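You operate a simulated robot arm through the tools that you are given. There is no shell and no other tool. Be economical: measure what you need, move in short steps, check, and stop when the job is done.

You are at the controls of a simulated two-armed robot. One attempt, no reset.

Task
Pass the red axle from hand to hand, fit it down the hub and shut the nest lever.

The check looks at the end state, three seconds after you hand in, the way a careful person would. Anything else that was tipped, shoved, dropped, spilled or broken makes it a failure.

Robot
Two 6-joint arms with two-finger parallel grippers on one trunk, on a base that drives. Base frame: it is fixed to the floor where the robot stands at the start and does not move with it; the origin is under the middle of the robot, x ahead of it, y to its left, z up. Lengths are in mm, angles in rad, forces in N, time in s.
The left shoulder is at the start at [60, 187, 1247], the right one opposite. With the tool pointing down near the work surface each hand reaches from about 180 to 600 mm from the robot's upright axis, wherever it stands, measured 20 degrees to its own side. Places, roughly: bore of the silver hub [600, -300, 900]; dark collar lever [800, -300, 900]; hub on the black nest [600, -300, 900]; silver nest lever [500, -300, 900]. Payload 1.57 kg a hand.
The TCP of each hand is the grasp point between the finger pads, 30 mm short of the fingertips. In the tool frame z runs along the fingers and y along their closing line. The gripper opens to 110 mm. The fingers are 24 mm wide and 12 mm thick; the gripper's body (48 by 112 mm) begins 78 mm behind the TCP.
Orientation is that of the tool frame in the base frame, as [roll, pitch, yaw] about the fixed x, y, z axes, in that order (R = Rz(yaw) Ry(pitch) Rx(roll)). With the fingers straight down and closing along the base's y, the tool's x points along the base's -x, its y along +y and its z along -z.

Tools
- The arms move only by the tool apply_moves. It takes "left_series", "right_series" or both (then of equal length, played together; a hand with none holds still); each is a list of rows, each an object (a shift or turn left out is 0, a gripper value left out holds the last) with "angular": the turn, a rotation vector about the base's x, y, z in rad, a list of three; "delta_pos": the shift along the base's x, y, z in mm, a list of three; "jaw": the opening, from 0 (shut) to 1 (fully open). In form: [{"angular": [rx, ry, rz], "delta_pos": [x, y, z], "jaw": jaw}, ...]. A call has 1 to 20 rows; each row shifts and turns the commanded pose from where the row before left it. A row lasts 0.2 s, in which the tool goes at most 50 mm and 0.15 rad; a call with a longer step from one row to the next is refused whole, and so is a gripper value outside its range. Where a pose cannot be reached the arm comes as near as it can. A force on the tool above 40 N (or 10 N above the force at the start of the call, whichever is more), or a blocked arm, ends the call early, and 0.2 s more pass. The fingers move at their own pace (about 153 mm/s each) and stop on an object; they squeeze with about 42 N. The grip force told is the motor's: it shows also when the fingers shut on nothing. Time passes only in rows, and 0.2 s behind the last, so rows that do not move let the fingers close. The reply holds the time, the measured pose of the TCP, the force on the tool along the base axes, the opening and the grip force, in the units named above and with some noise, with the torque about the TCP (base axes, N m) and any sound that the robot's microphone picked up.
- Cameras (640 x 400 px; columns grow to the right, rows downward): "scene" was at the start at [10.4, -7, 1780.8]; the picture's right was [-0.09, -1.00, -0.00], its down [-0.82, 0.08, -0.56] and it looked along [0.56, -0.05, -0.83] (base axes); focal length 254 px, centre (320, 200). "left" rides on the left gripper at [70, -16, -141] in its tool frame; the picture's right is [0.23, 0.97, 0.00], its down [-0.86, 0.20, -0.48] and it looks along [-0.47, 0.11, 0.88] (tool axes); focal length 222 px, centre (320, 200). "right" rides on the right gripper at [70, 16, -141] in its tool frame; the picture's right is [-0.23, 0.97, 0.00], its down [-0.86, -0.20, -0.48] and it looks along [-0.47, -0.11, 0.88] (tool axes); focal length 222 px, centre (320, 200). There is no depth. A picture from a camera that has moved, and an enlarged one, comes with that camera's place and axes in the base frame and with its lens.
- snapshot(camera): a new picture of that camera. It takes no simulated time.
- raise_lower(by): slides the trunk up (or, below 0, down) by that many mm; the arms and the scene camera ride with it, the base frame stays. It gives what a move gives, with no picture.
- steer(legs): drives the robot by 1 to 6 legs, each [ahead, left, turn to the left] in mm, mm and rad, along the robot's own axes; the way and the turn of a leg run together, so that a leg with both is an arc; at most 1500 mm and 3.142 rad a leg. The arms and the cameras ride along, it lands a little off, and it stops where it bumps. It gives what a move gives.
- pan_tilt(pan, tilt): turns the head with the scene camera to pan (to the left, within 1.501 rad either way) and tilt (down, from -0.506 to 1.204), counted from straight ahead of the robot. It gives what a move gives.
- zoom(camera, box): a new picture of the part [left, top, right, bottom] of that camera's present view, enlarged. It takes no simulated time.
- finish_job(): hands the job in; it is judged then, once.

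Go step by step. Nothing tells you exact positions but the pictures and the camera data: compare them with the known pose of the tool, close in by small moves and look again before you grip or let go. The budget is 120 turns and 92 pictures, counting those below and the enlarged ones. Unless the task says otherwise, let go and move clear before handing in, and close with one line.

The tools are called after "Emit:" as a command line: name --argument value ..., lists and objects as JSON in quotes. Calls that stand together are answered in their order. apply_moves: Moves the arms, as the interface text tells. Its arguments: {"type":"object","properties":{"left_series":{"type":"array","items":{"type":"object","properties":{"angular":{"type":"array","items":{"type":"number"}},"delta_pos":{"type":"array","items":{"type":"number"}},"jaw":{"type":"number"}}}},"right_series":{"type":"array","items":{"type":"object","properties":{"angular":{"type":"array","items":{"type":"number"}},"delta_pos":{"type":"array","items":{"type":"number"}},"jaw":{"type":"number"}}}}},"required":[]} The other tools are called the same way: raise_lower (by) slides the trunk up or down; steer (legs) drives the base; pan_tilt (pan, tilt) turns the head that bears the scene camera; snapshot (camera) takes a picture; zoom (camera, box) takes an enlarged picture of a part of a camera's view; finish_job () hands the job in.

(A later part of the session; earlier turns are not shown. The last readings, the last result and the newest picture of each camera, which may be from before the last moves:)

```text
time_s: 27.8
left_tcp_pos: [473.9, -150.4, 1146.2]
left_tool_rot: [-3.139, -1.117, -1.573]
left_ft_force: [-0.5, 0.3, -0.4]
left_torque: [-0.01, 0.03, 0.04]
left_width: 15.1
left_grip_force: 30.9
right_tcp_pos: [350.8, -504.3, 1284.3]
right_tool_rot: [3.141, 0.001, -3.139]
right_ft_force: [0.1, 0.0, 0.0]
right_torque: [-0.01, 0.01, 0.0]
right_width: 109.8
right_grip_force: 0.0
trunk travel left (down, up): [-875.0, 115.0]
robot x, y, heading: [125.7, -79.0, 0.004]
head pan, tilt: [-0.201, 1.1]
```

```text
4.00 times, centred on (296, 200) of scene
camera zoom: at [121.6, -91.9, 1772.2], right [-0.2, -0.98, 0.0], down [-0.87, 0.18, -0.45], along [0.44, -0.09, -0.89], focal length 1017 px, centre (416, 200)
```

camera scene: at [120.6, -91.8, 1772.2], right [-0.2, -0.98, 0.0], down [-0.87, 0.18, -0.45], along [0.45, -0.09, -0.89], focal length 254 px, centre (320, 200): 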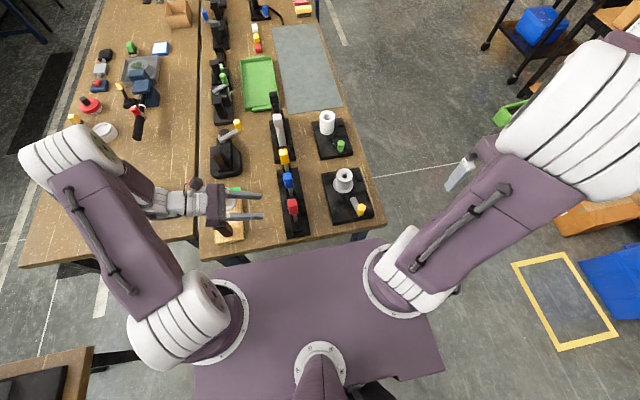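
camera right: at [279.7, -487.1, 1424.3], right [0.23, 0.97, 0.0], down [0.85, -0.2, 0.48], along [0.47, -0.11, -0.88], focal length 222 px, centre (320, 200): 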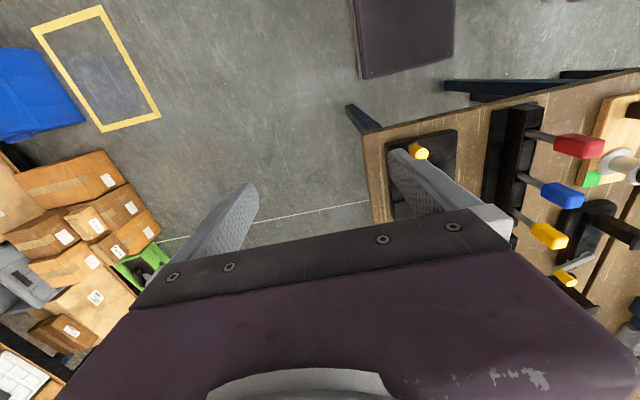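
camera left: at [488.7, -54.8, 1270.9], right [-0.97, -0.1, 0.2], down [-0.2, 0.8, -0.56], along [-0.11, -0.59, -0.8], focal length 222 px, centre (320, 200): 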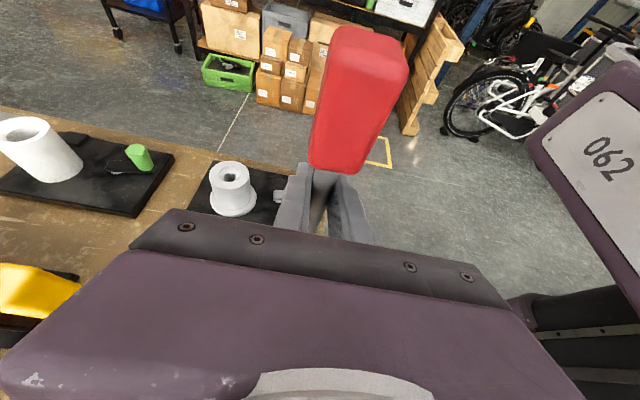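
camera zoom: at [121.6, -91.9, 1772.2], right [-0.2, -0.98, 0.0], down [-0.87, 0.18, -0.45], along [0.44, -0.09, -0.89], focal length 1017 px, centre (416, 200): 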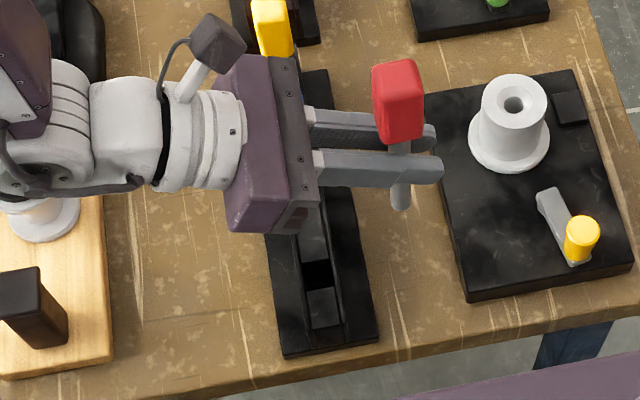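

The axle head is now at about (474, -150), z 1172 to 1240. I'll bring the right hand above it, half open.

Emit:
apply_moves --right_series '[{"delta_pos": [14, 30, 20], "jaw": 0.5}, {"delta_pos": [14, 40, 20]}, {"delta_pos": [14, 40, 20]}, {"delta_pos": [14, 40, 6]}, {"delta_pos": [14, 40, 0]}, {"delta_pos": [14, 40, 0]}, {"delta_pos": [14, 40, 0]}, {"delta_pos": [14, 40, 0]}, {"delta_pos": [12, 44, 0]}, {}]'

Emit:
snapshot --camera "right"

Emit:
snapshot --camera "left"

Emit:
snapshot --camera "scene"

```text
time_s: 29.9
left_tcp_pos: [473.2, -150.6, 1145.9]
left_tool_rot: [-3.139, -1.119, -1.572]
left_ft_force: [-0.7, -0.2, -1.0]
left_torque: [-0.03, 0.01, 0.05]
left_width: 14.6
left_grip_force: 31.0
right_tcp_pos: [472.0, -148.7, 1344.2]
right_tool_rot: [3.141, 0.001, 3.141]
right_ft_force: [0.6, 0.0, -0.7]
right_torque: [-0.02, 0.0, -0.02]
right_width: 54.9
right_grip_force: 0.1
trunk travel left (down, up): [-875.0, 115.0]
robot x, y, heading: [123.6, -77.8, 0.003]
head pan, tilt: [-0.201, 1.1]
```

```text
51 pictures are left
camera right: at [403.8, -132.1, 1485.9], right [0.23, 0.97, 0.0], down [0.86, -0.2, 0.48], along [0.47, -0.11, -0.88], focal length 222 px, centre (320, 200)
```

right: 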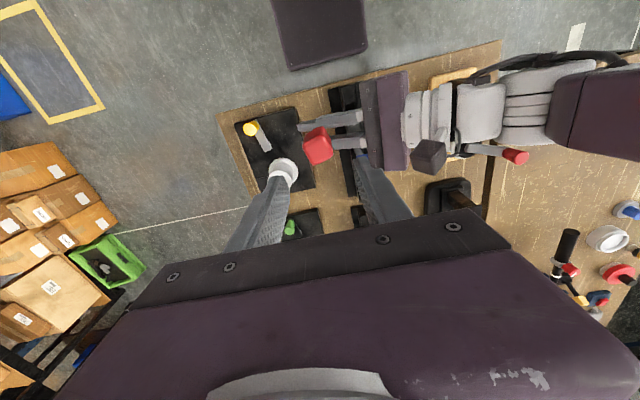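

```text
50 pictures are left
camera left: at [488.4, -55.0, 1271.0], right [-0.97, -0.1, 0.2], down [-0.2, 0.8, -0.56], along [-0.11, -0.59, -0.8], focal length 222 px, centre (320, 200)
```

left: 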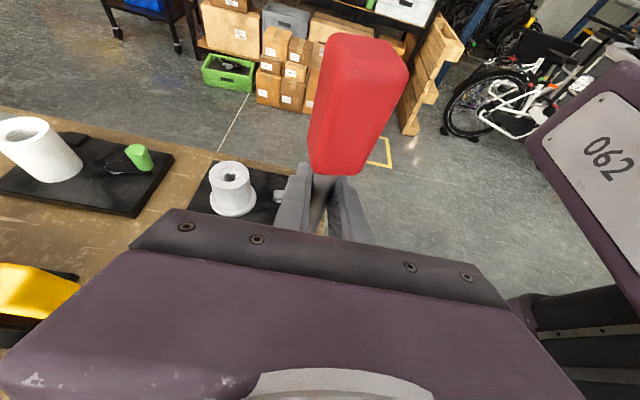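

```text
49 pictures are left
camera scene: at [121.1, -92.5, 1772.2], right [-0.2, -0.98, 0.0], down [-0.87, 0.18, -0.45], along [0.45, -0.09, -0.89], focal length 254 px, centre (320, 200)
```

scene: 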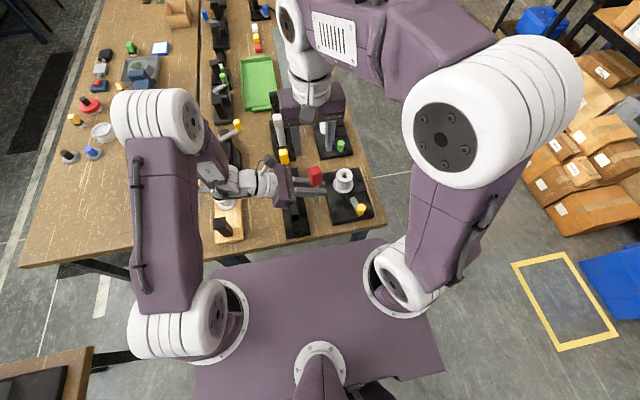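

Emit:
apply_moves --right_series '[{"delta_pos": [0, -1, -35]}, {"delta_pos": [0, -1, -35]}, {"delta_pos": [0, 0, -30]}, {"delta_pos": [0, 0, -21]}, {}]'

Emit:
snapshot --camera "right"

Emit:
snapshot --camera "left"

```text
time_s: 31.1
left_tcp_pos: [473.8, -151.3, 1145.9]
left_tool_rot: [-3.14, -1.118, -1.571]
left_ft_force: [-0.8, -0.4, -1.2]
left_torque: [-0.02, 0.0, -0.01]
left_width: 14.9
left_grip_force: 30.9
right_tcp_pos: [476.3, -151.5, 1224.7]
right_tool_rot: [-3.141, 0.0, -3.137]
right_ft_force: [-0.6, 0.1, -0.7]
right_torque: [0.0, -0.02, 0.0]
right_width: 55.2
right_grip_force: 0.2
trunk travel left (down, up): [-875.0, 115.0]
robot x, y, heading: [121.2, -80.0, 0.0]
head pan, tilt: [-0.201, 1.1]
```

```text
48 pictures are left
camera right: at [406.4, -135.0, 1365.8], right [0.23, 0.97, 0.0], down [0.86, -0.2, 0.48], along [0.47, -0.11, -0.88], focal length 222 px, centre (320, 200)
```

right: 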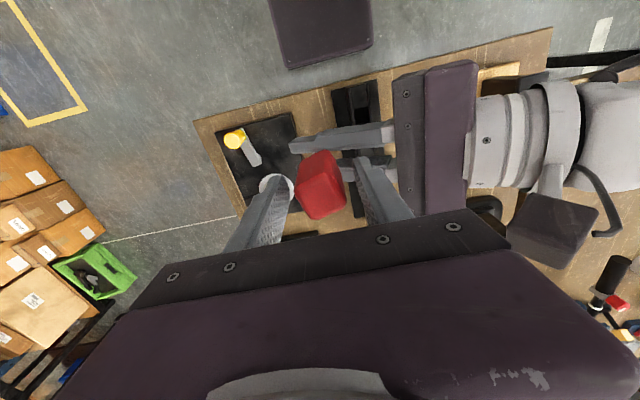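

```text
47 pictures are left
camera left: at [488.7, -54.7, 1270.9], right [-0.97, -0.1, 0.2], down [-0.2, 0.8, -0.56], along [-0.11, -0.59, -0.8], focal length 222 px, centre (320, 200)
```

left: 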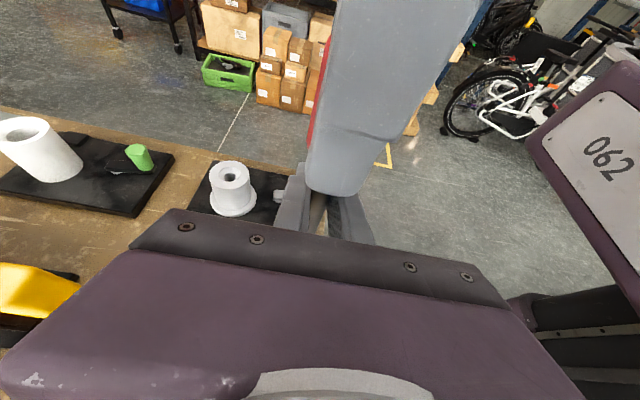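

Head sits between the right fingers. Closing the right hand.

Emit:
apply_moves --right_series '[{"jaw": 0.3}, {"jaw": 0.0}, {}, {}, {}]'

Emit:
snapshot --camera "right"

```text
time_s: 32.4
left_tcp_pos: [473.4, -149.3, 1147.1]
left_tool_rot: [3.14, -1.12, -1.572]
left_ft_force: [-16.7, -1.7, 8.6]
left_torque: [0.08, -0.49, 0.1]
left_width: 15.1
left_grip_force: 30.7
right_tcp_pos: [475.7, -151.3, 1226.0]
right_tool_rot: [3.141, 0.002, -3.14]
right_ft_force: [16.8, 1.6, -7.6]
right_torque: [0.07, -0.8, -0.06]
right_width: 29.5
right_grip_force: 38.7
trunk travel left (down, up): [-875.0, 115.0]
robot x, y, heading: [122.6, -80.2, -0.002]
head pan, tilt: [-0.201, 1.1]
```

```text
46 pictures are left
camera right: at [407.0, -134.9, 1366.1], right [0.23, 0.97, 0.0], down [0.85, -0.2, 0.48], along [0.47, -0.11, -0.88], focal length 222 px, centre (320, 200)
```

right: 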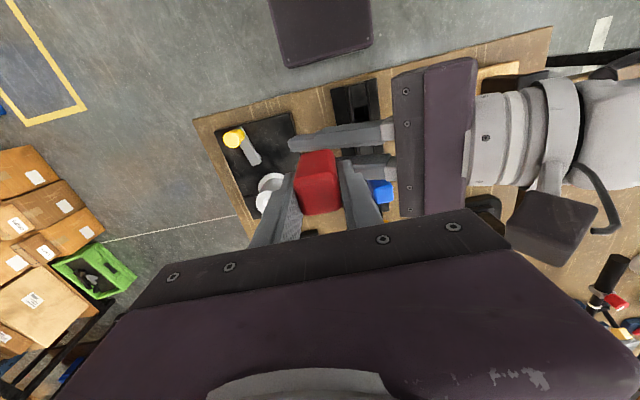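

Right grip 29.5 mm wide and firm. I'll open the left and back it out.

Emit:
apply_moves --left_series '[{"jaw": 0.5}, {}, {}]'

Emit:
apply_moves --left_series '[{"delta_pos": [0, 20, 0]}, {"delta_pos": [0, 35, 5]}, {"delta_pos": [0, 45, 10]}, {"delta_pos": [0, 45, 15]}, {"delta_pos": [-5, 45, 15]}, {"delta_pos": [-10, 40, 15]}, {}]'

Emit:
snapshot --camera "right"

Emit:
snapshot --camera "left"

Emit:
zoom --camera "scene" --box '[240, 120, 400, 245]'

```text
time_s: 33.1
left_tcp_pos: [473.9, -149.8, 1146.1]
left_tool_rot: [-3.139, -1.119, -1.573]
left_ft_force: [-0.1, 0.1, -0.3]
left_torque: [0.04, -0.01, -0.01]
left_width: 55.0
left_grip_force: 0.0
right_tcp_pos: [475.8, -151.0, 1224.3]
right_tool_rot: [-3.14, -0.001, -3.138]
right_ft_force: [-0.7, 0.4, 0.2]
right_torque: [0.02, -0.02, 0.01]
right_width: 29.4
right_grip_force: 38.8
trunk travel left (down, up): [-875.0, 115.0]
robot x, y, heading: [123.9, -81.4, -0.002]
head pan, tilt: [-0.201, 1.1]
```

```text
time_s: 34.8
left_tcp_pos: [458.9, 79.6, 1208.1]
left_tool_rot: [3.14, -1.118, -1.571]
left_ft_force: [0.8, 0.2, 0.6]
left_torque: [0.01, -0.01, 0.0]
left_width: 55.0
left_grip_force: 0.0
right_tcp_pos: [477.9, -152.9, 1225.4]
right_tool_rot: [3.14, -0.001, -3.139]
right_ft_force: [-0.8, -0.3, -0.4]
right_torque: [0.02, -0.01, 0.01]
right_width: 29.4
right_grip_force: 39.1
trunk travel left (down, up): [-875.0, 115.0]
robot x, y, heading: [119.6, -79.5, 0.007]
head pan, tilt: [-0.201, 1.1]
```

```text
45 pictures are left
camera right: at [406.7, -135.4, 1366.0], right [0.23, 0.97, 0.0], down [0.86, -0.2, 0.48], along [0.47, -0.11, -0.88], focal length 222 px, centre (320, 200)
```

right: 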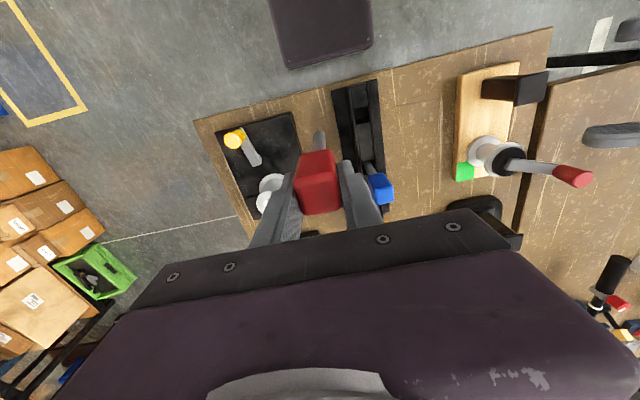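

```text
44 pictures are left
camera left: at [472.9, 176.1, 1331.6], right [-0.97, -0.1, 0.2], down [-0.2, 0.8, -0.56], along [-0.11, -0.59, -0.8], focal length 222 px, centre (320, 200)
```

left: 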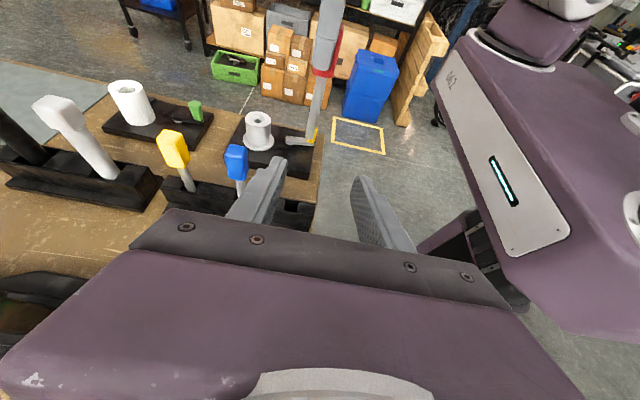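

```text
3.20 times, centred on (320, 182) of scene
camera zoom: at [121.8, -92.6, 1772.2], right [-0.2, -0.98, 0.0], down [-0.87, 0.18, -0.45], along [0.44, -0.09, -0.89], focal length 814 px, centre (320, 256)
```

zoom: 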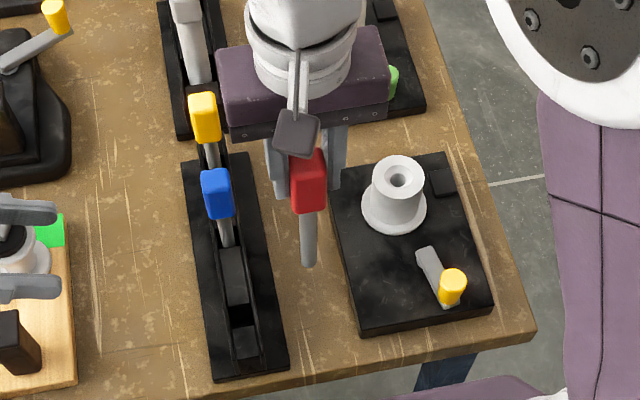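

The right hand holds the axle upright, with the stem tip at about (474.5, -152, 1058). I'll carry it over the hub bore, at about (604, -283, 963).

Emit:
apply_moves --right_series '[{"delta_pos": [25, -25, 0]}, {"delta_pos": [25, -25, 0]}, {"delta_pos": [25, -25, 0]}, {"delta_pos": [25, -25, 0]}, {"delta_pos": [17, -17, 0]}, {"delta_pos": [12, -13, 0]}, {}, {}]'

Emit:
zoom --camera "scene" --box '[290, 130, 400, 220]'

Emit:
zoom --camera "right" --box '[250, 80, 410, 220]'

Emit:
zoom --camera "left" --box '[200, 0, 360, 200]'

```text
time_s: 36.5
left_tcp_pos: [458.3, 80.4, 1207.5]
left_tool_rot: [-3.14, -1.118, -1.571]
left_ft_force: [0.0, -0.2, 0.0]
left_torque: [0.01, 0.01, 0.01]
left_width: 55.1
left_grip_force: 0.0
right_tcp_pos: [603.9, -281.6, 1223.9]
right_tool_rot: [-3.141, 0.0, -3.139]
right_ft_force: [0.1, -0.2, -0.1]
right_torque: [0.01, -0.01, 0.0]
right_width: 29.6
right_grip_force: 39.0
trunk travel left (down, up): [-875.0, 115.0]
robot x, y, heading: [122.3, -81.1, -0.003]
head pan, tilt: [-0.201, 1.1]
```

```text
4.44 times, centred on (345, 175) of scene
camera zoom: at [121.5, -91.9, 1772.2], right [-0.2, -0.98, 0.0], down [-0.87, 0.18, -0.45], along [0.44, -0.09, -0.89], focal length 1130 px, centre (209, 311)
```

zoom: 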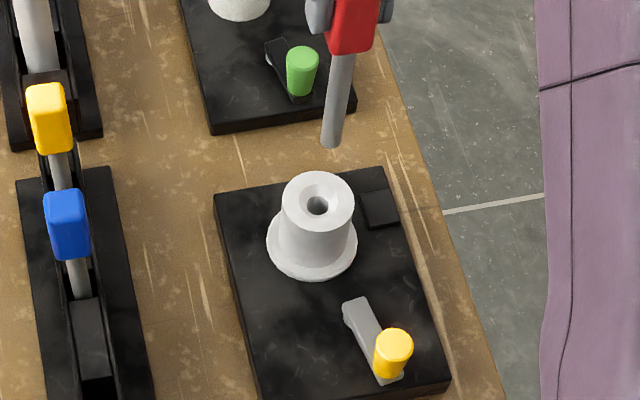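

```text
2.86 times, centred on (330, 150) of right
camera zoom: at [533.6, -265.5, 1365.6], right [0.23, 0.97, 0.0], down [0.86, -0.2, 0.48], along [0.47, -0.11, -0.88], focal length 635 px, centre (291, 343)
```

zoom: 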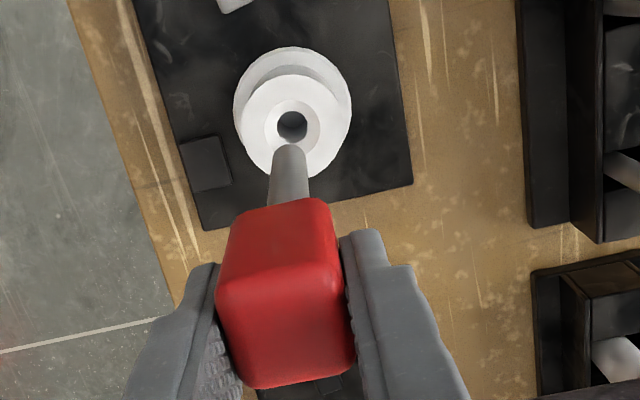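

```text
2.00 times, centred on (280, 100) of left
camera zoom: at [472.8, 176.2, 1331.4], right [-0.97, -0.1, 0.2], down [-0.2, 0.8, -0.56], along [-0.11, -0.59, -0.8], focal length 444 px, centre (400, 400)
```

zoom: 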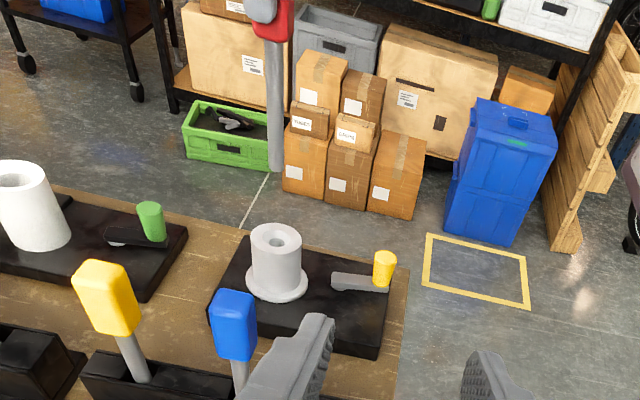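

The tip and bore agree to within a few mm. I'll lower it to just above the hub and compare again.

Emit:
apply_moves --right_series '[{"delta_pos": [0, 0, -25]}, {"delta_pos": [0, 0, -25]}, {"delta_pos": [0, 0, -10]}, {}, {}]'

Emit:
zoom --camera "scene" --box '[310, 140, 374, 190]'

Emit:
zoom --camera "right" --box '[280, 80, 376, 160]'

Emit:
zoom --camera "left" --box '[228, 60, 308, 160]'

```text
time_s: 37.8
left_tcp_pos: [457.9, 79.6, 1206.5]
left_tool_rot: [3.141, -1.118, -1.57]
left_ft_force: [1.0, 0.0, 0.4]
left_torque: [-0.02, 0.01, 0.0]
left_width: 55.0
left_grip_force: 0.1
right_tcp_pos: [603.5, -282.5, 1164.1]
right_tool_rot: [-3.141, -0.001, -3.141]
right_ft_force: [0.7, 0.6, -0.5]
right_torque: [0.01, 0.01, -0.01]
right_width: 29.6
right_grip_force: 39.3
trunk travel left (down, up): [-875.0, 115.0]
robot x, y, heading: [121.7, -81.0, 0.0]
head pan, tilt: [-0.201, 1.1]
```

```text
8.00 times, centred on (342, 165) of scene
camera zoom: at [121.8, -92.0, 1772.2], right [-0.2, -0.98, 0.0], down [-0.87, 0.18, -0.45], along [0.44, -0.09, -0.89], focal length 2034 px, centre (144, 480)
```

zoom: 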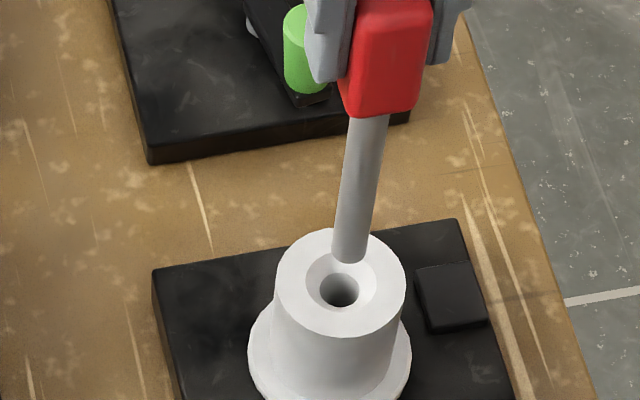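

```text
5.00 times, centred on (328, 120) of right
camera zoom: at [534.9, -265.3, 1305.4], right [0.23, 0.97, 0.0], down [0.86, -0.2, 0.48], along [0.47, -0.11, -0.88], focal length 1111 px, centre (280, 600)
```

zoom: 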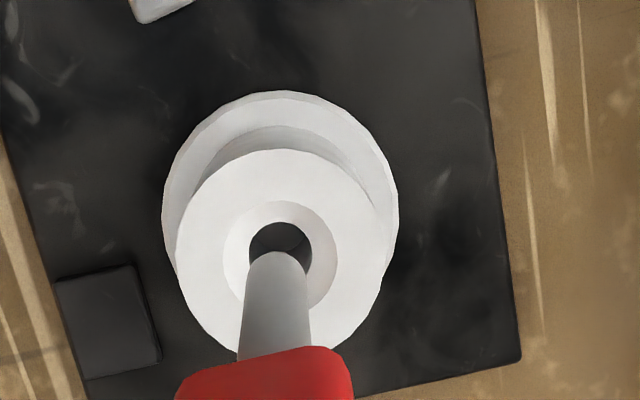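

```text
4.00 times, centred on (268, 110) of left
camera zoom: at [473.0, 176.1, 1331.3], right [-0.97, -0.1, 0.2], down [-0.2, 0.8, -0.56], along [-0.11, -0.59, -0.8], focal length 888 px, centre (528, 560)
```

zoom: 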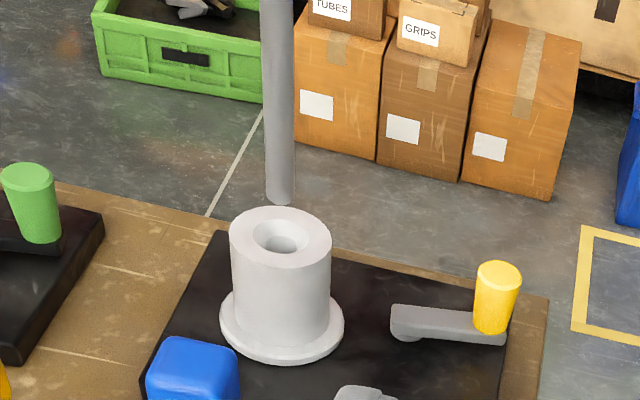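

Tip at (600, -283, 1001), hub top at (600, -281, 977), so they are aligned within about 2 mm. Small correction, then down in steps while watching the force.

Emit:
apply_moves --right_series '[{"delta_pos": [1, 1, -10]}, {"delta_pos": [0, 0, -10]}, {"delta_pos": [0, 0, -8]}, {"delta_pos": [0, 0, -8]}, {"delta_pos": [0, 0, -8]}, {}]'

Emit:
zoom --camera "scene" --box '[310, 140, 374, 190]'

```text
time_s: 39.1
left_tcp_pos: [457.1, 79.4, 1206.6]
left_tool_rot: [3.141, -1.118, -1.573]
left_ft_force: [-0.4, -0.2, -0.4]
left_torque: [-0.01, 0.01, -0.04]
left_width: 55.0
left_grip_force: 0.1
right_tcp_pos: [605.7, -280.1, 1120.1]
right_tool_rot: [3.14, 0.0, -3.14]
right_ft_force: [0.3, 0.3, -0.1]
right_torque: [-0.02, -0.01, 0.0]
right_width: 29.6
right_grip_force: 38.9
trunk travel left (down, up): [-875.0, 115.0]
robot x, y, heading: [118.5, -78.8, 0.001]
head pan, tilt: [-0.201, 1.1]
```

```text
8.00 times, centred on (342, 165) of scene
camera zoom: at [121.4, -92.0, 1772.2], right [-0.2, -0.98, 0.0], down [-0.87, 0.18, -0.45], along [0.44, -0.09, -0.89], focal length 2034 px, centre (144, 480)
```

zoom: 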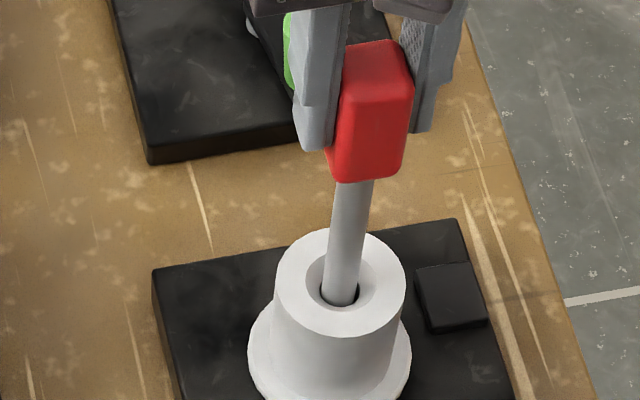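

It is at the bore mouth with no force. Continuing down.

Emit:
apply_moves --right_series '[{"delta_pos": [0, 0, -8]}, {"delta_pos": [0, 0, -8]}, {"delta_pos": [0, 0, -8]}, {}]'

Emit:
zoom --camera "scene" --box '[310, 140, 374, 190]'

```text
time_s: 40.1
left_tcp_pos: [457.7, 79.4, 1207.0]
left_tool_rot: [-3.141, -1.118, -1.573]
left_ft_force: [-0.4, -0.1, -0.4]
left_torque: [0.01, -0.04, 0.0]
left_width: 54.8
left_grip_force: 0.0
right_tcp_pos: [605.5, -280.7, 1095.9]
right_tool_rot: [3.142, 0.001, -3.138]
right_ft_force: [-0.4, 0.2, 0.2]
right_torque: [-0.02, -0.04, 0.02]
right_width: 29.5
right_grip_force: 39.1
trunk travel left (down, up): [-875.0, 115.0]
robot x, y, heading: [119.7, -80.8, 0.003]
head pan, tilt: [-0.201, 1.1]
```

```text
8.00 times, centred on (342, 165) of scene
camera zoom: at [121.6, -92.0, 1772.2], right [-0.2, -0.98, 0.0], down [-0.87, 0.18, -0.45], along [0.44, -0.09, -0.89], focal length 2034 px, centre (144, 480)
```

zoom: 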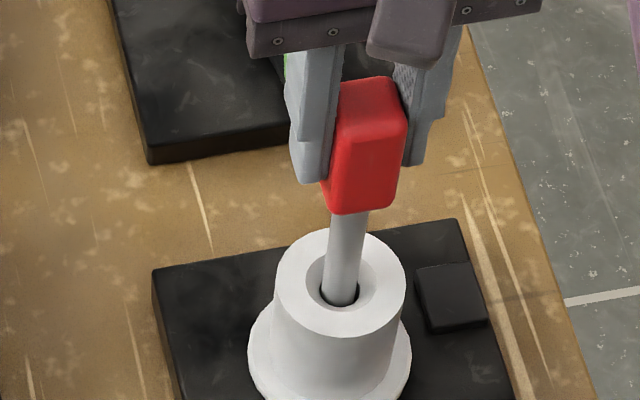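

Going in freely. Lowering towards seating the head.

Emit:
apply_moves --right_series '[{"delta_pos": [0, 0, -8]}, {"delta_pos": [0, 0, -8]}, {"delta_pos": [0, 0, -8]}, {"delta_pos": [0, 0, -8]}, {"delta_pos": [0, 0, -8]}, {"delta_pos": [0, 0, -8]}, {}]'

Emit:
zoom --camera "scene" --box '[310, 140, 374, 190]'

```text
time_s: 41.5
left_tcp_pos: [455.9, 80.4, 1207.5]
left_tool_rot: [-3.134, -1.122, -1.576]
left_ft_force: [-0.1, -0.2, -0.4]
left_torque: [0.0, 0.0, -0.02]
left_width: 54.9
left_grip_force: 0.0
right_tcp_pos: [604.3, -278.8, 1056.0]
right_tool_rot: [-3.14, 0.005, -3.142]
right_ft_force: [-4.8, -0.9, 15.5]
right_torque: [-0.14, 0.68, 0.02]
right_width: 29.7
right_grip_force: 39.2
trunk travel left (down, up): [-875.0, 115.0]
robot x, y, heading: [119.5, -80.9, -0.002]
head pan, tilt: [-0.201, 1.1]
stopped in row 6 (right hand): the force on the tool passed its limit at 52 N (the readings are from after the stop); the commanded pose is now the measured one
```

```text
8.00 times, centred on (342, 165) of scene
camera zoom: at [118.2, -91.1, 1771.9], right [-0.2, -0.98, 0.0], down [-0.87, 0.18, -0.46], along [0.45, -0.09, -0.89], focal length 2034 px, centre (144, 480)
```

zoom: 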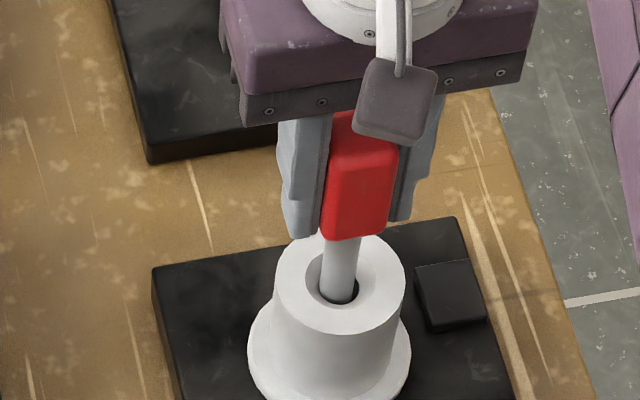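

It stopped with the tip at about z 892, head still about 27 mm above the hub, with some side load. I'll ease it up, shift slightly to relieve the load and press again to tell a bottom from a jam.

Emit:
apply_moves --right_series '[{"delta_pos": [0, 0, 5]}, {"delta_pos": [-1, 0, 3]}, {}]'

Emit:
zoom --camera "left" --box '[228, 60, 324, 160]'

Emit:
zoom --camera "scene" --box '[318, 152, 366, 200]'

```text
time_s: 42.3
left_tcp_pos: [458.0, 79.8, 1207.5]
left_tool_rot: [-3.141, -1.118, -1.574]
left_ft_force: [0.4, 0.0, 1.2]
left_torque: [-0.03, 0.0, -0.03]
left_width: 55.2
left_grip_force: 0.0
right_tcp_pos: [605.3, -280.2, 1060.8]
right_tool_rot: [-3.141, 0.003, -3.14]
right_ft_force: [-2.6, -1.0, 0.0]
right_torque: [-0.2, 0.37, 0.05]
right_width: 29.6
right_grip_force: 39.6
trunk travel left (down, up): [-875.0, 115.0]
robot x, y, heading: [119.7, -79.6, -0.001]
head pan, tilt: [-0.201, 1.1]
```

```text
4.00 times, centred on (276, 110) of left
camera zoom: at [472.7, 175.6, 1331.6], right [-0.97, -0.1, 0.2], down [-0.2, 0.8, -0.56], along [-0.11, -0.59, -0.8], focal length 888 px, centre (496, 560)
```

zoom: 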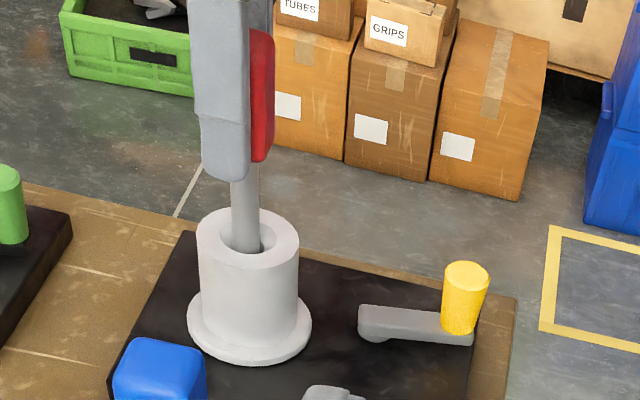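

```text
8.33 times, centred on (342, 176) of scene
camera zoom: at [121.2, -92.5, 1772.2], right [-0.2, -0.98, 0.0], down [-0.87, 0.18, -0.45], along [0.45, -0.09, -0.89], focal length 2119 px, centre (137, 400)
```

zoom: 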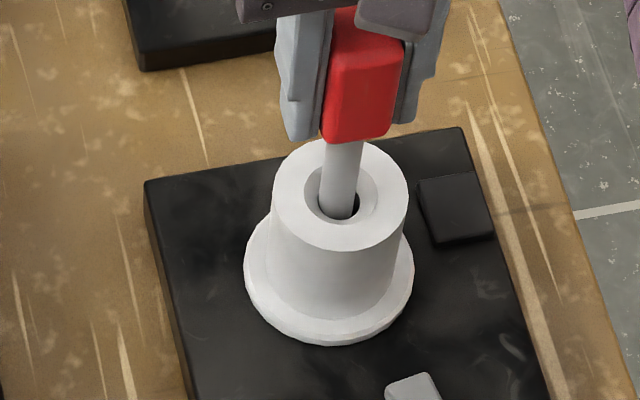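

Emit:
apply_moves --right_series '[{"delta_pos": [-1.5, -1, 0]}, {}]'

```text
time_s: 42.9
left_tcp_pos: [457.2, 79.7, 1207.5]
left_tool_rot: [-3.141, -1.118, -1.573]
left_ft_force: [0.5, 0.0, 0.2]
left_torque: [-0.01, -0.01, 0.03]
left_width: 55.1
left_grip_force: 0.1
right_tcp_pos: [603.9, -280.3, 1062.2]
right_tool_rot: [3.141, 0.003, -3.139]
right_ft_force: [-0.3, -1.3, -1.5]
right_torque: [-0.01, 0.0, 0.01]
right_width: 29.8
right_grip_force: 38.9
trunk travel left (down, up): [-875.0, 115.0]
robot x, y, heading: [121.7, -78.8, 0.002]
head pan, tilt: [-0.201, 1.1]
```

Side loads are gone. Pressing down again gently.

Emit:
apply_moves --right_series '[{"delta_pos": [0, 0, -3]}, {"delta_pos": [0, 0, -3]}, {"delta_pos": [0, 0, -2]}, {"delta_pos": [0, 0, -2]}, {"delta_pos": [0, 0, -2]}, {}]'

```text
time_s: 44.2
left_tcp_pos: [454.7, 80.3, 1208.0]
left_tool_rot: [-3.133, -1.121, -1.579]
left_ft_force: [-0.6, -0.2, 1.1]
left_torque: [0.02, 0.0, -0.01]
left_width: 55.0
left_grip_force: 0.1
right_tcp_pos: [603.0, -280.6, 1055.1]
right_tool_rot: [-3.139, 0.014, 3.141]
right_ft_force: [-7.2, -0.9, 25.0]
right_torque: [0.04, 1.29, -0.01]
right_width: 29.7
right_grip_force: 39.3
trunk travel left (down, up): [-875.0, 115.0]
robot x, y, heading: [124.5, -82.0, 0.002]
head pan, tilt: [-0.201, 1.1]
stopped in row 6 (right hand): the force on the tool passed its limit at 41 N (the readings are from after the stop); the commanded pose is now the measured one
```

It's the same depth again: a stop at tip z≈892, about 18 mm below the nest top. I'll do a light search to see whether this is the socket floor or a ledge.

Emit:
apply_moves --right_series '[{"delta_pos": [0.5, 0, 1.5]}, {"delta_pos": [1, 0, 0]}, {"delta_pos": [0, 1, 0]}, {"delta_pos": [-1, 0, 0]}, {"delta_pos": [-1, 0, 0]}, {"delta_pos": [0, -1, 0]}, {"delta_pos": [0, -1, 0]}, {"delta_pos": [1, 0, 0]}, {"delta_pos": [0, 1, -1]}, {}]'

Emit:
zoom --camera "left" --box '[228, 60, 324, 160]'

```text
time_s: 46.4
left_tcp_pos: [454.7, 80.9, 1208.8]
left_tool_rot: [-3.134, -1.12, -1.58]
left_ft_force: [0.5, 0.2, 0.6]
left_torque: [-0.02, -0.03, 0.03]
left_width: 55.0
left_grip_force: 0.1
right_tcp_pos: [604.7, -280.7, 1056.2]
right_tool_rot: [-3.14, 0.016, -3.14]
right_ft_force: [-6.7, 0.0, 19.6]
right_torque: [0.14, 1.07, 0.0]
right_width: 29.4
right_grip_force: 38.5
trunk travel left (down, up): [-875.0, 115.0]
robot x, y, heading: [121.0, -76.4, 0.0]
head pan, tilt: [-0.201, 1.1]
```

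```text
4.00 times, centred on (276, 110) of left
camera zoom: at [469.2, 177.1, 1332.4], right [-0.97, -0.1, 0.2], down [-0.2, 0.8, -0.56], along [-0.11, -0.59, -0.8], focal length 888 px, centre (496, 560)
```

zoom: 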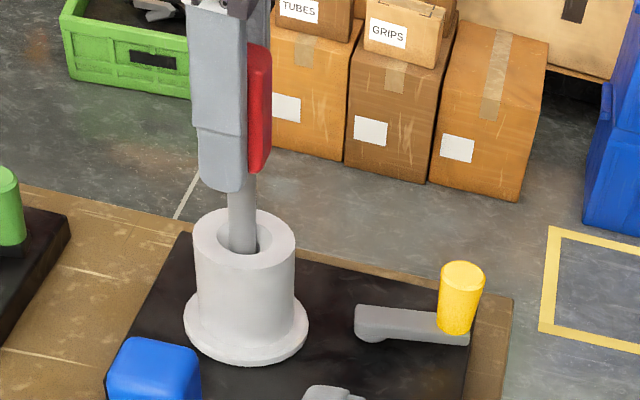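

The stop is firm everywhere. I'll relieve the load, release and lift clear to see how the axle sits.

Emit:
apply_moves --right_series '[{"delta_pos": [0, 0, 2]}, {"jaw": 0.5}, {}, {}, {"delta_pos": [0, 0, 20]}, {"delta_pos": [0, 0, 30]}, {"delta_pos": [0, 0, 30]}, {}]'

Emit:
zoom --camera "left" --box '[228, 60, 324, 160]'

Emit:
zoom --camera "scene" --box '[310, 140, 390, 220]'

```text
time_s: 48.2
left_tcp_pos: [458.0, 79.0, 1205.5]
left_tool_rot: [3.141, -1.118, -1.571]
left_ft_force: [-0.6, 0.2, 0.4]
left_torque: [-0.01, 0.03, -0.02]
left_width: 55.1
left_grip_force: 0.2
right_tcp_pos: [606.2, -282.0, 1134.8]
right_tool_rot: [-3.141, 0.009, 3.14]
right_ft_force: [0.8, 0.0, 0.4]
right_torque: [0.03, -0.01, -0.01]
right_width: 54.9
right_grip_force: 0.1
trunk travel left (down, up): [-875.0, 115.0]
robot x, y, heading: [119.8, -76.6, 0.002]
head pan, tilt: [-0.201, 1.1]
```

```text
4.00 times, centred on (276, 110) of left
camera zoom: at [473.4, 175.8, 1331.3], right [-0.97, -0.1, 0.2], down [-0.2, 0.8, -0.56], along [-0.11, -0.59, -0.8], focal length 888 px, centre (496, 560)
```

zoom: 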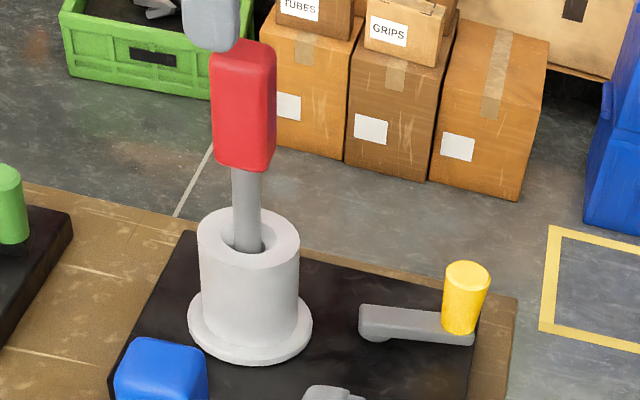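

```text
5.00 times, centred on (350, 180) of scene
camera zoom: at [122.1, -92.2, 1772.2], right [-0.2, -0.98, 0.0], down [-0.87, 0.18, -0.45], along [0.44, -0.09, -0.89], focal length 1271 px, centre (170, 300)
```

zoom: 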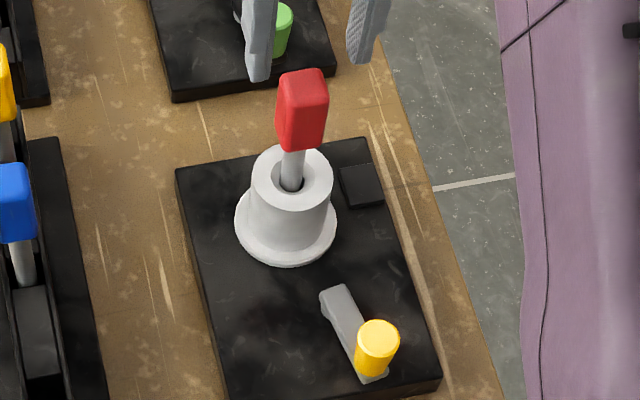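

The axle stands in the hub with a little play. I'll test with a push from above using closed fingers.

Emit:
apply_moves --right_series '[{"delta_pos": [-3, 1, 20], "jaw": 0.0}, {}, {}, {"delta_pos": [0, 0, -15]}, {"delta_pos": [0, 0, -15]}, {"delta_pos": [0, 0, -8]}, {"delta_pos": [0, 0, -5]}, {"delta_pos": [0, 0, -4]}, {"delta_pos": [0, 0, -4]}, {"delta_pos": [0, 0, -4]}, {"delta_pos": [0, 0, -4]}, {"delta_pos": [0, 0, -4]}, {}]'

Emit:
zoom --camera "left" --box '[228, 60, 324, 160]'

```text
time_s: 49.7
left_tcp_pos: [454.3, 81.0, 1209.3]
left_tool_rot: [-3.133, -1.121, -1.579]
left_ft_force: [0.2, 0.1, -0.6]
left_torque: [0.0, -0.01, 0.0]
left_width: 55.1
left_grip_force: 0.0
right_tcp_pos: [604.3, -277.9, 1121.7]
right_tool_rot: [-3.138, 0.027, 3.141]
right_ft_force: [-5.9, 0.0, 37.3]
right_torque: [0.03, 0.6, 0.02]
right_width: 0.1
right_grip_force: 21.8
trunk travel left (down, up): [-875.0, 115.0]
robot x, y, heading: [122.3, -78.0, -0.0]
head pan, tilt: [-0.201, 1.1]
stopped in row 7 (right hand): the force on the tool passed its limit at 44 N (the readings are from after the stop); the commanded pose is now the measured one
```

```text
4.00 times, centred on (276, 110) of left
camera zoom: at [469.2, 177.0, 1332.6], right [-0.97, -0.1, 0.2], down [-0.2, 0.8, -0.56], along [-0.11, -0.59, -0.8], focal length 888 px, centre (496, 560)
```

zoom: 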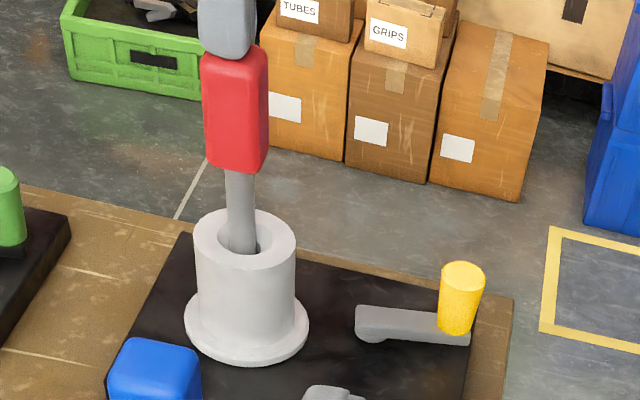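

The axle doesn't go further under 40 N from the top: it is on the socket floor. Next the lever: I'll lift the right hand, move it back and study the lever.

Emit:
apply_moves --right_series '[{"delta_pos": [0, 0, 20]}, {"delta_pos": [0, 0, 40]}, {"delta_pos": [-40, 0, 20]}, {"delta_pos": [-45, 0, 20]}, {"delta_pos": [-45, -10, 0]}, {"delta_pos": [-30, -10, 0]}, {}]'

Emit:
snapshot --camera "right"

Emit:
zoom --camera "left" --box '[265, 100, 329, 150]'

Emit:
zoom --camera "scene" --box '[320, 140, 380, 230]'

```text
time_s: 51.3
left_tcp_pos: [457.0, 79.4, 1206.7]
left_tool_rot: [-3.142, -1.122, -1.573]
left_ft_force: [-0.5, 0.1, 0.0]
left_torque: [0.01, 0.01, -0.05]
left_width: 54.8
left_grip_force: 0.1
right_tcp_pos: [444.0, -298.7, 1216.4]
right_tool_rot: [-3.14, 0.019, 3.141]
right_ft_force: [0.4, -0.1, 0.5]
right_torque: [0.03, -0.03, -0.01]
right_width: 0.1
right_grip_force: 21.2
trunk travel left (down, up): [-875.0, 115.0]
robot x, y, heading: [117.8, -78.4, -0.001]
head pan, tilt: [-0.201, 1.1]
```

```text
27 pictures are left
camera right: at [371.5, -281.8, 1357.2], right [0.23, 0.97, 0.0], down [0.85, -0.2, 0.5], along [0.48, -0.11, -0.87], focal length 222 px, centre (320, 200)
```

right: 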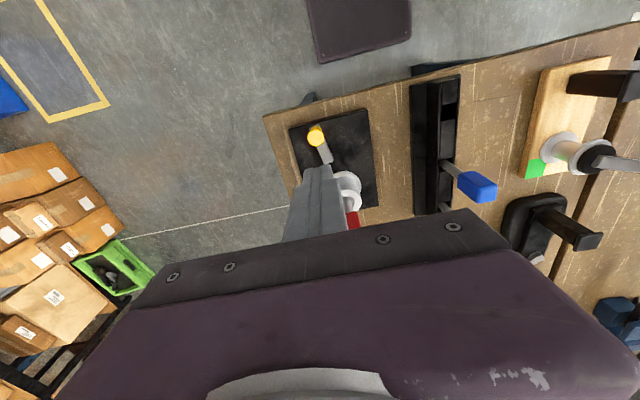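

```text
8.00 times, centred on (297, 125) of left
camera zoom: at [473.5, 176.0, 1331.2], right [-0.97, -0.1, 0.2], down [-0.2, 0.8, -0.56], along [-0.11, -0.59, -0.8], focal length 1777 px, centre (504, 800)
```

zoom: 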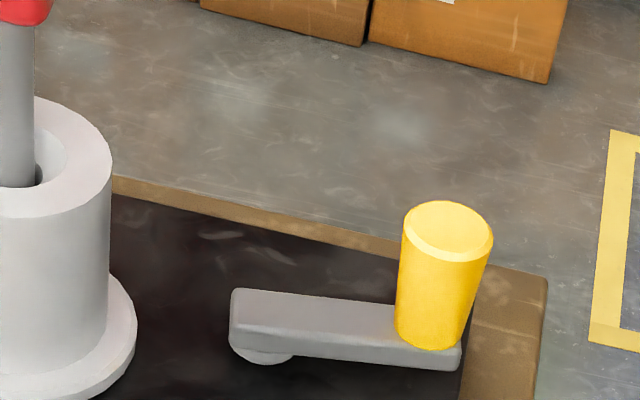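

```text
4.44 times, centred on (350, 185) of scene
camera zoom: at [122.2, -91.8, 1772.2], right [-0.2, -0.98, 0.0], down [-0.87, 0.18, -0.45], along [0.44, -0.09, -0.89], focal length 1130 px, centre (187, 267)
```

zoom: 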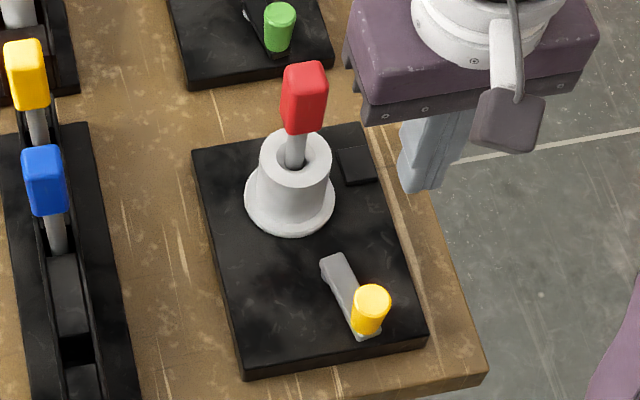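

The lever turns about a vertical pivot at about (522, -303); its yellow knob is at (465, -310), top at z≈968. I'll straddle the knob with half-open fingers and find which way it swings.

Emit:
apply_moves --right_series '[{"delta_pos": [10, -6, -40], "jaw": 0.45}, {"delta_pos": [11, -5, -40]}, {"delta_pos": [0, 0, -40]}, {"delta_pos": [0, 0, -40]}, {"delta_pos": [0, 0, -33]}, {}]'

Emit:
zoom --camera "right" --box '[220, 60, 420, 220]'

Emit:
zoom --camera "left" --box '[240, 60, 352, 160]'

```text
time_s: 52.7
left_tcp_pos: [458.0, 81.3, 1206.5]
left_tool_rot: [-3.138, -1.122, -1.573]
left_ft_force: [0.8, 0.1, 0.8]
left_torque: [-0.02, 0.01, 0.02]
left_width: 55.0
left_grip_force: 0.0
right_tcp_pos: [463.2, -310.9, 1023.9]
right_tool_rot: [-3.14, 0.02, -3.141]
right_ft_force: [-0.1, -0.7, 0.2]
right_torque: [0.03, -0.03, -0.02]
right_width: 49.4
right_grip_force: 0.0
trunk travel left (down, up): [-875.0, 115.0]
robot x, y, heading: [120.3, -81.9, -0.001]
head pan, tilt: [-0.201, 1.1]
```

```text
2.50 times, centred on (320, 140) of right
camera zoom: at [390.9, -293.5, 1164.1], right [0.23, 0.97, 0.0], down [0.85, -0.2, 0.5], along [0.48, -0.11, -0.87], focal length 555 px, centre (320, 350)
```

zoom: 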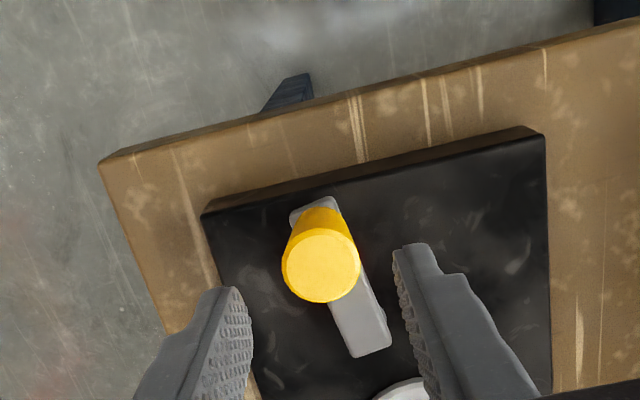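

```text
4.00 times, centred on (296, 110) of left
camera zoom: at [472.2, 176.1, 1331.6], right [-0.97, -0.1, 0.2], down [-0.2, 0.8, -0.56], along [-0.11, -0.59, -0.8], focal length 888 px, centre (416, 560)
```

zoom: 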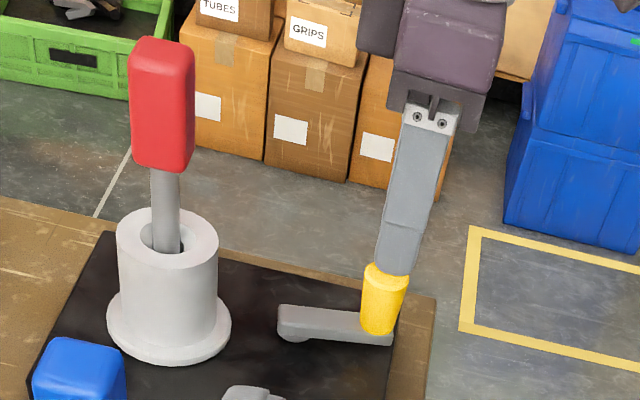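

Emit:
apply_moves --right_series '[{"delta_pos": [2, 0, -20]}, {"delta_pos": [0, 0, -20]}, {"delta_pos": [0, 0, -14]}, {"jaw": 0.34}, {}]'

Emit:
zoom --camera "left" --box '[240, 60, 352, 160]'

```text
time_s: 53.9
left_tcp_pos: [457.3, 80.2, 1206.7]
left_tool_rot: [-3.14, -1.118, -1.572]
left_ft_force: [0.5, 0.8, 0.2]
left_torque: [0.0, -0.01, 0.01]
left_width: 55.0
left_grip_force: 0.1
right_tcp_pos: [467.0, -310.6, 970.4]
right_tool_rot: [-3.139, 0.022, -3.141]
right_ft_force: [-0.4, 0.5, -0.3]
right_torque: [0.0, 0.02, -0.05]
right_width: 37.5
right_grip_force: 0.0
trunk travel left (down, up): [-875.0, 115.0]
robot x, y, heading: [120.5, -81.8, -0.0]
head pan, tilt: [-0.201, 1.1]
```

```text
4.00 times, centred on (296, 110) of left
camera zoom: at [472.9, 175.9, 1331.4], right [-0.97, -0.1, 0.2], down [-0.2, 0.8, -0.56], along [-0.11, -0.59, -0.8], focal length 888 px, centre (416, 560)
```

zoom: 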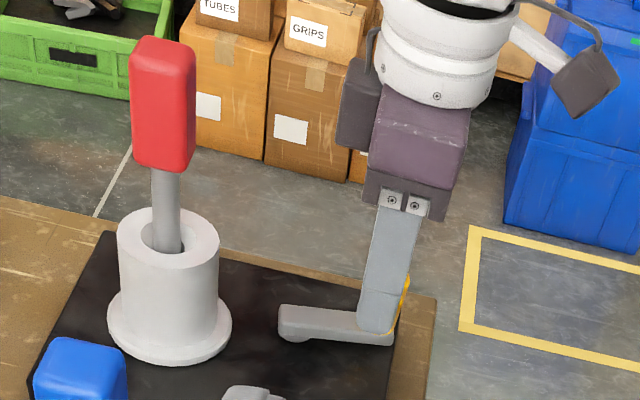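

The fingers straddle the knob. Probing a little towards -y.

Emit:
apply_moves --right_series '[{"delta_pos": [0, -5, 0]}, {"delta_pos": [0, -5, 0]}, {"delta_pos": [0, -4, 0]}, {}]'

```text
time_s: 54.9
left_tcp_pos: [458.1, 80.5, 1207.5]
left_tool_rot: [-3.139, -1.122, -1.572]
left_ft_force: [0.6, -0.2, -0.2]
left_torque: [0.0, 0.01, 0.0]
left_width: 54.9
left_grip_force: 0.1
right_tcp_pos: [468.8, -324.8, 971.9]
right_tool_rot: [-3.141, 0.021, 3.141]
right_ft_force: [-0.2, 1.4, -0.3]
right_torque: [0.02, 0.0, 0.04]
right_width: 38.1
right_grip_force: 1.0
trunk travel left (down, up): [-875.0, 115.0]
robot x, y, heading: [121.2, -80.2, -0.004]
head pan, tilt: [-0.201, 1.1]
```

Emit:
zoom --camera "right" --box '[220, 60, 420, 220]'

Emit:
apply_moves --right_series '[{"delta_pos": [0, -5, 0]}, {"delta_pos": [1, -5, 0]}, {"delta_pos": [1, -5, 0]}, {}]'

```text
2.50 times, centred on (320, 140) of right
camera zoom: at [395.5, -307.7, 1110.1], right [0.23, 0.97, 0.0], down [0.85, -0.2, 0.5], along [0.48, -0.11, -0.87], focal length 555 px, centre (320, 350)
```

zoom: 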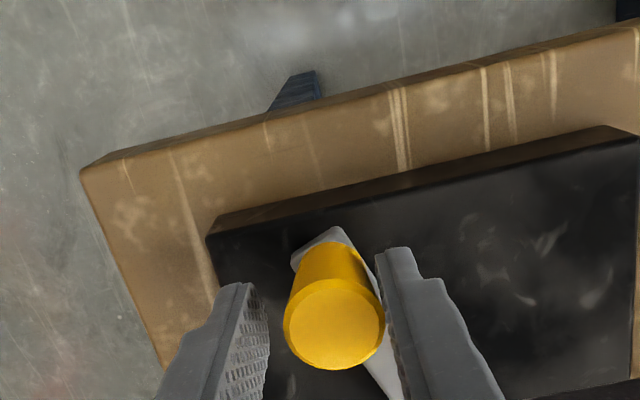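

```text
time_s: 55.9
left_tcp_pos: [458.0, 80.4, 1207.4]
left_tool_rot: [-3.138, -1.121, -1.572]
left_ft_force: [-1.1, 0.1, -1.1]
left_torque: [-0.01, -0.02, 0.01]
left_width: 54.9
left_grip_force: 0.1
right_tcp_pos: [469.9, -338.7, 969.9]
right_tool_rot: [-3.14, 0.021, 3.141]
right_ft_force: [1.2, 1.0, -0.8]
right_torque: [0.01, -0.01, 0.04]
right_width: 38.6
right_grip_force: 1.2
trunk travel left (down, up): [-875.0, 115.0]
robot x, y, heading: [119.4, -80.8, 0.001]
head pan, tilt: [-0.201, 1.1]
```

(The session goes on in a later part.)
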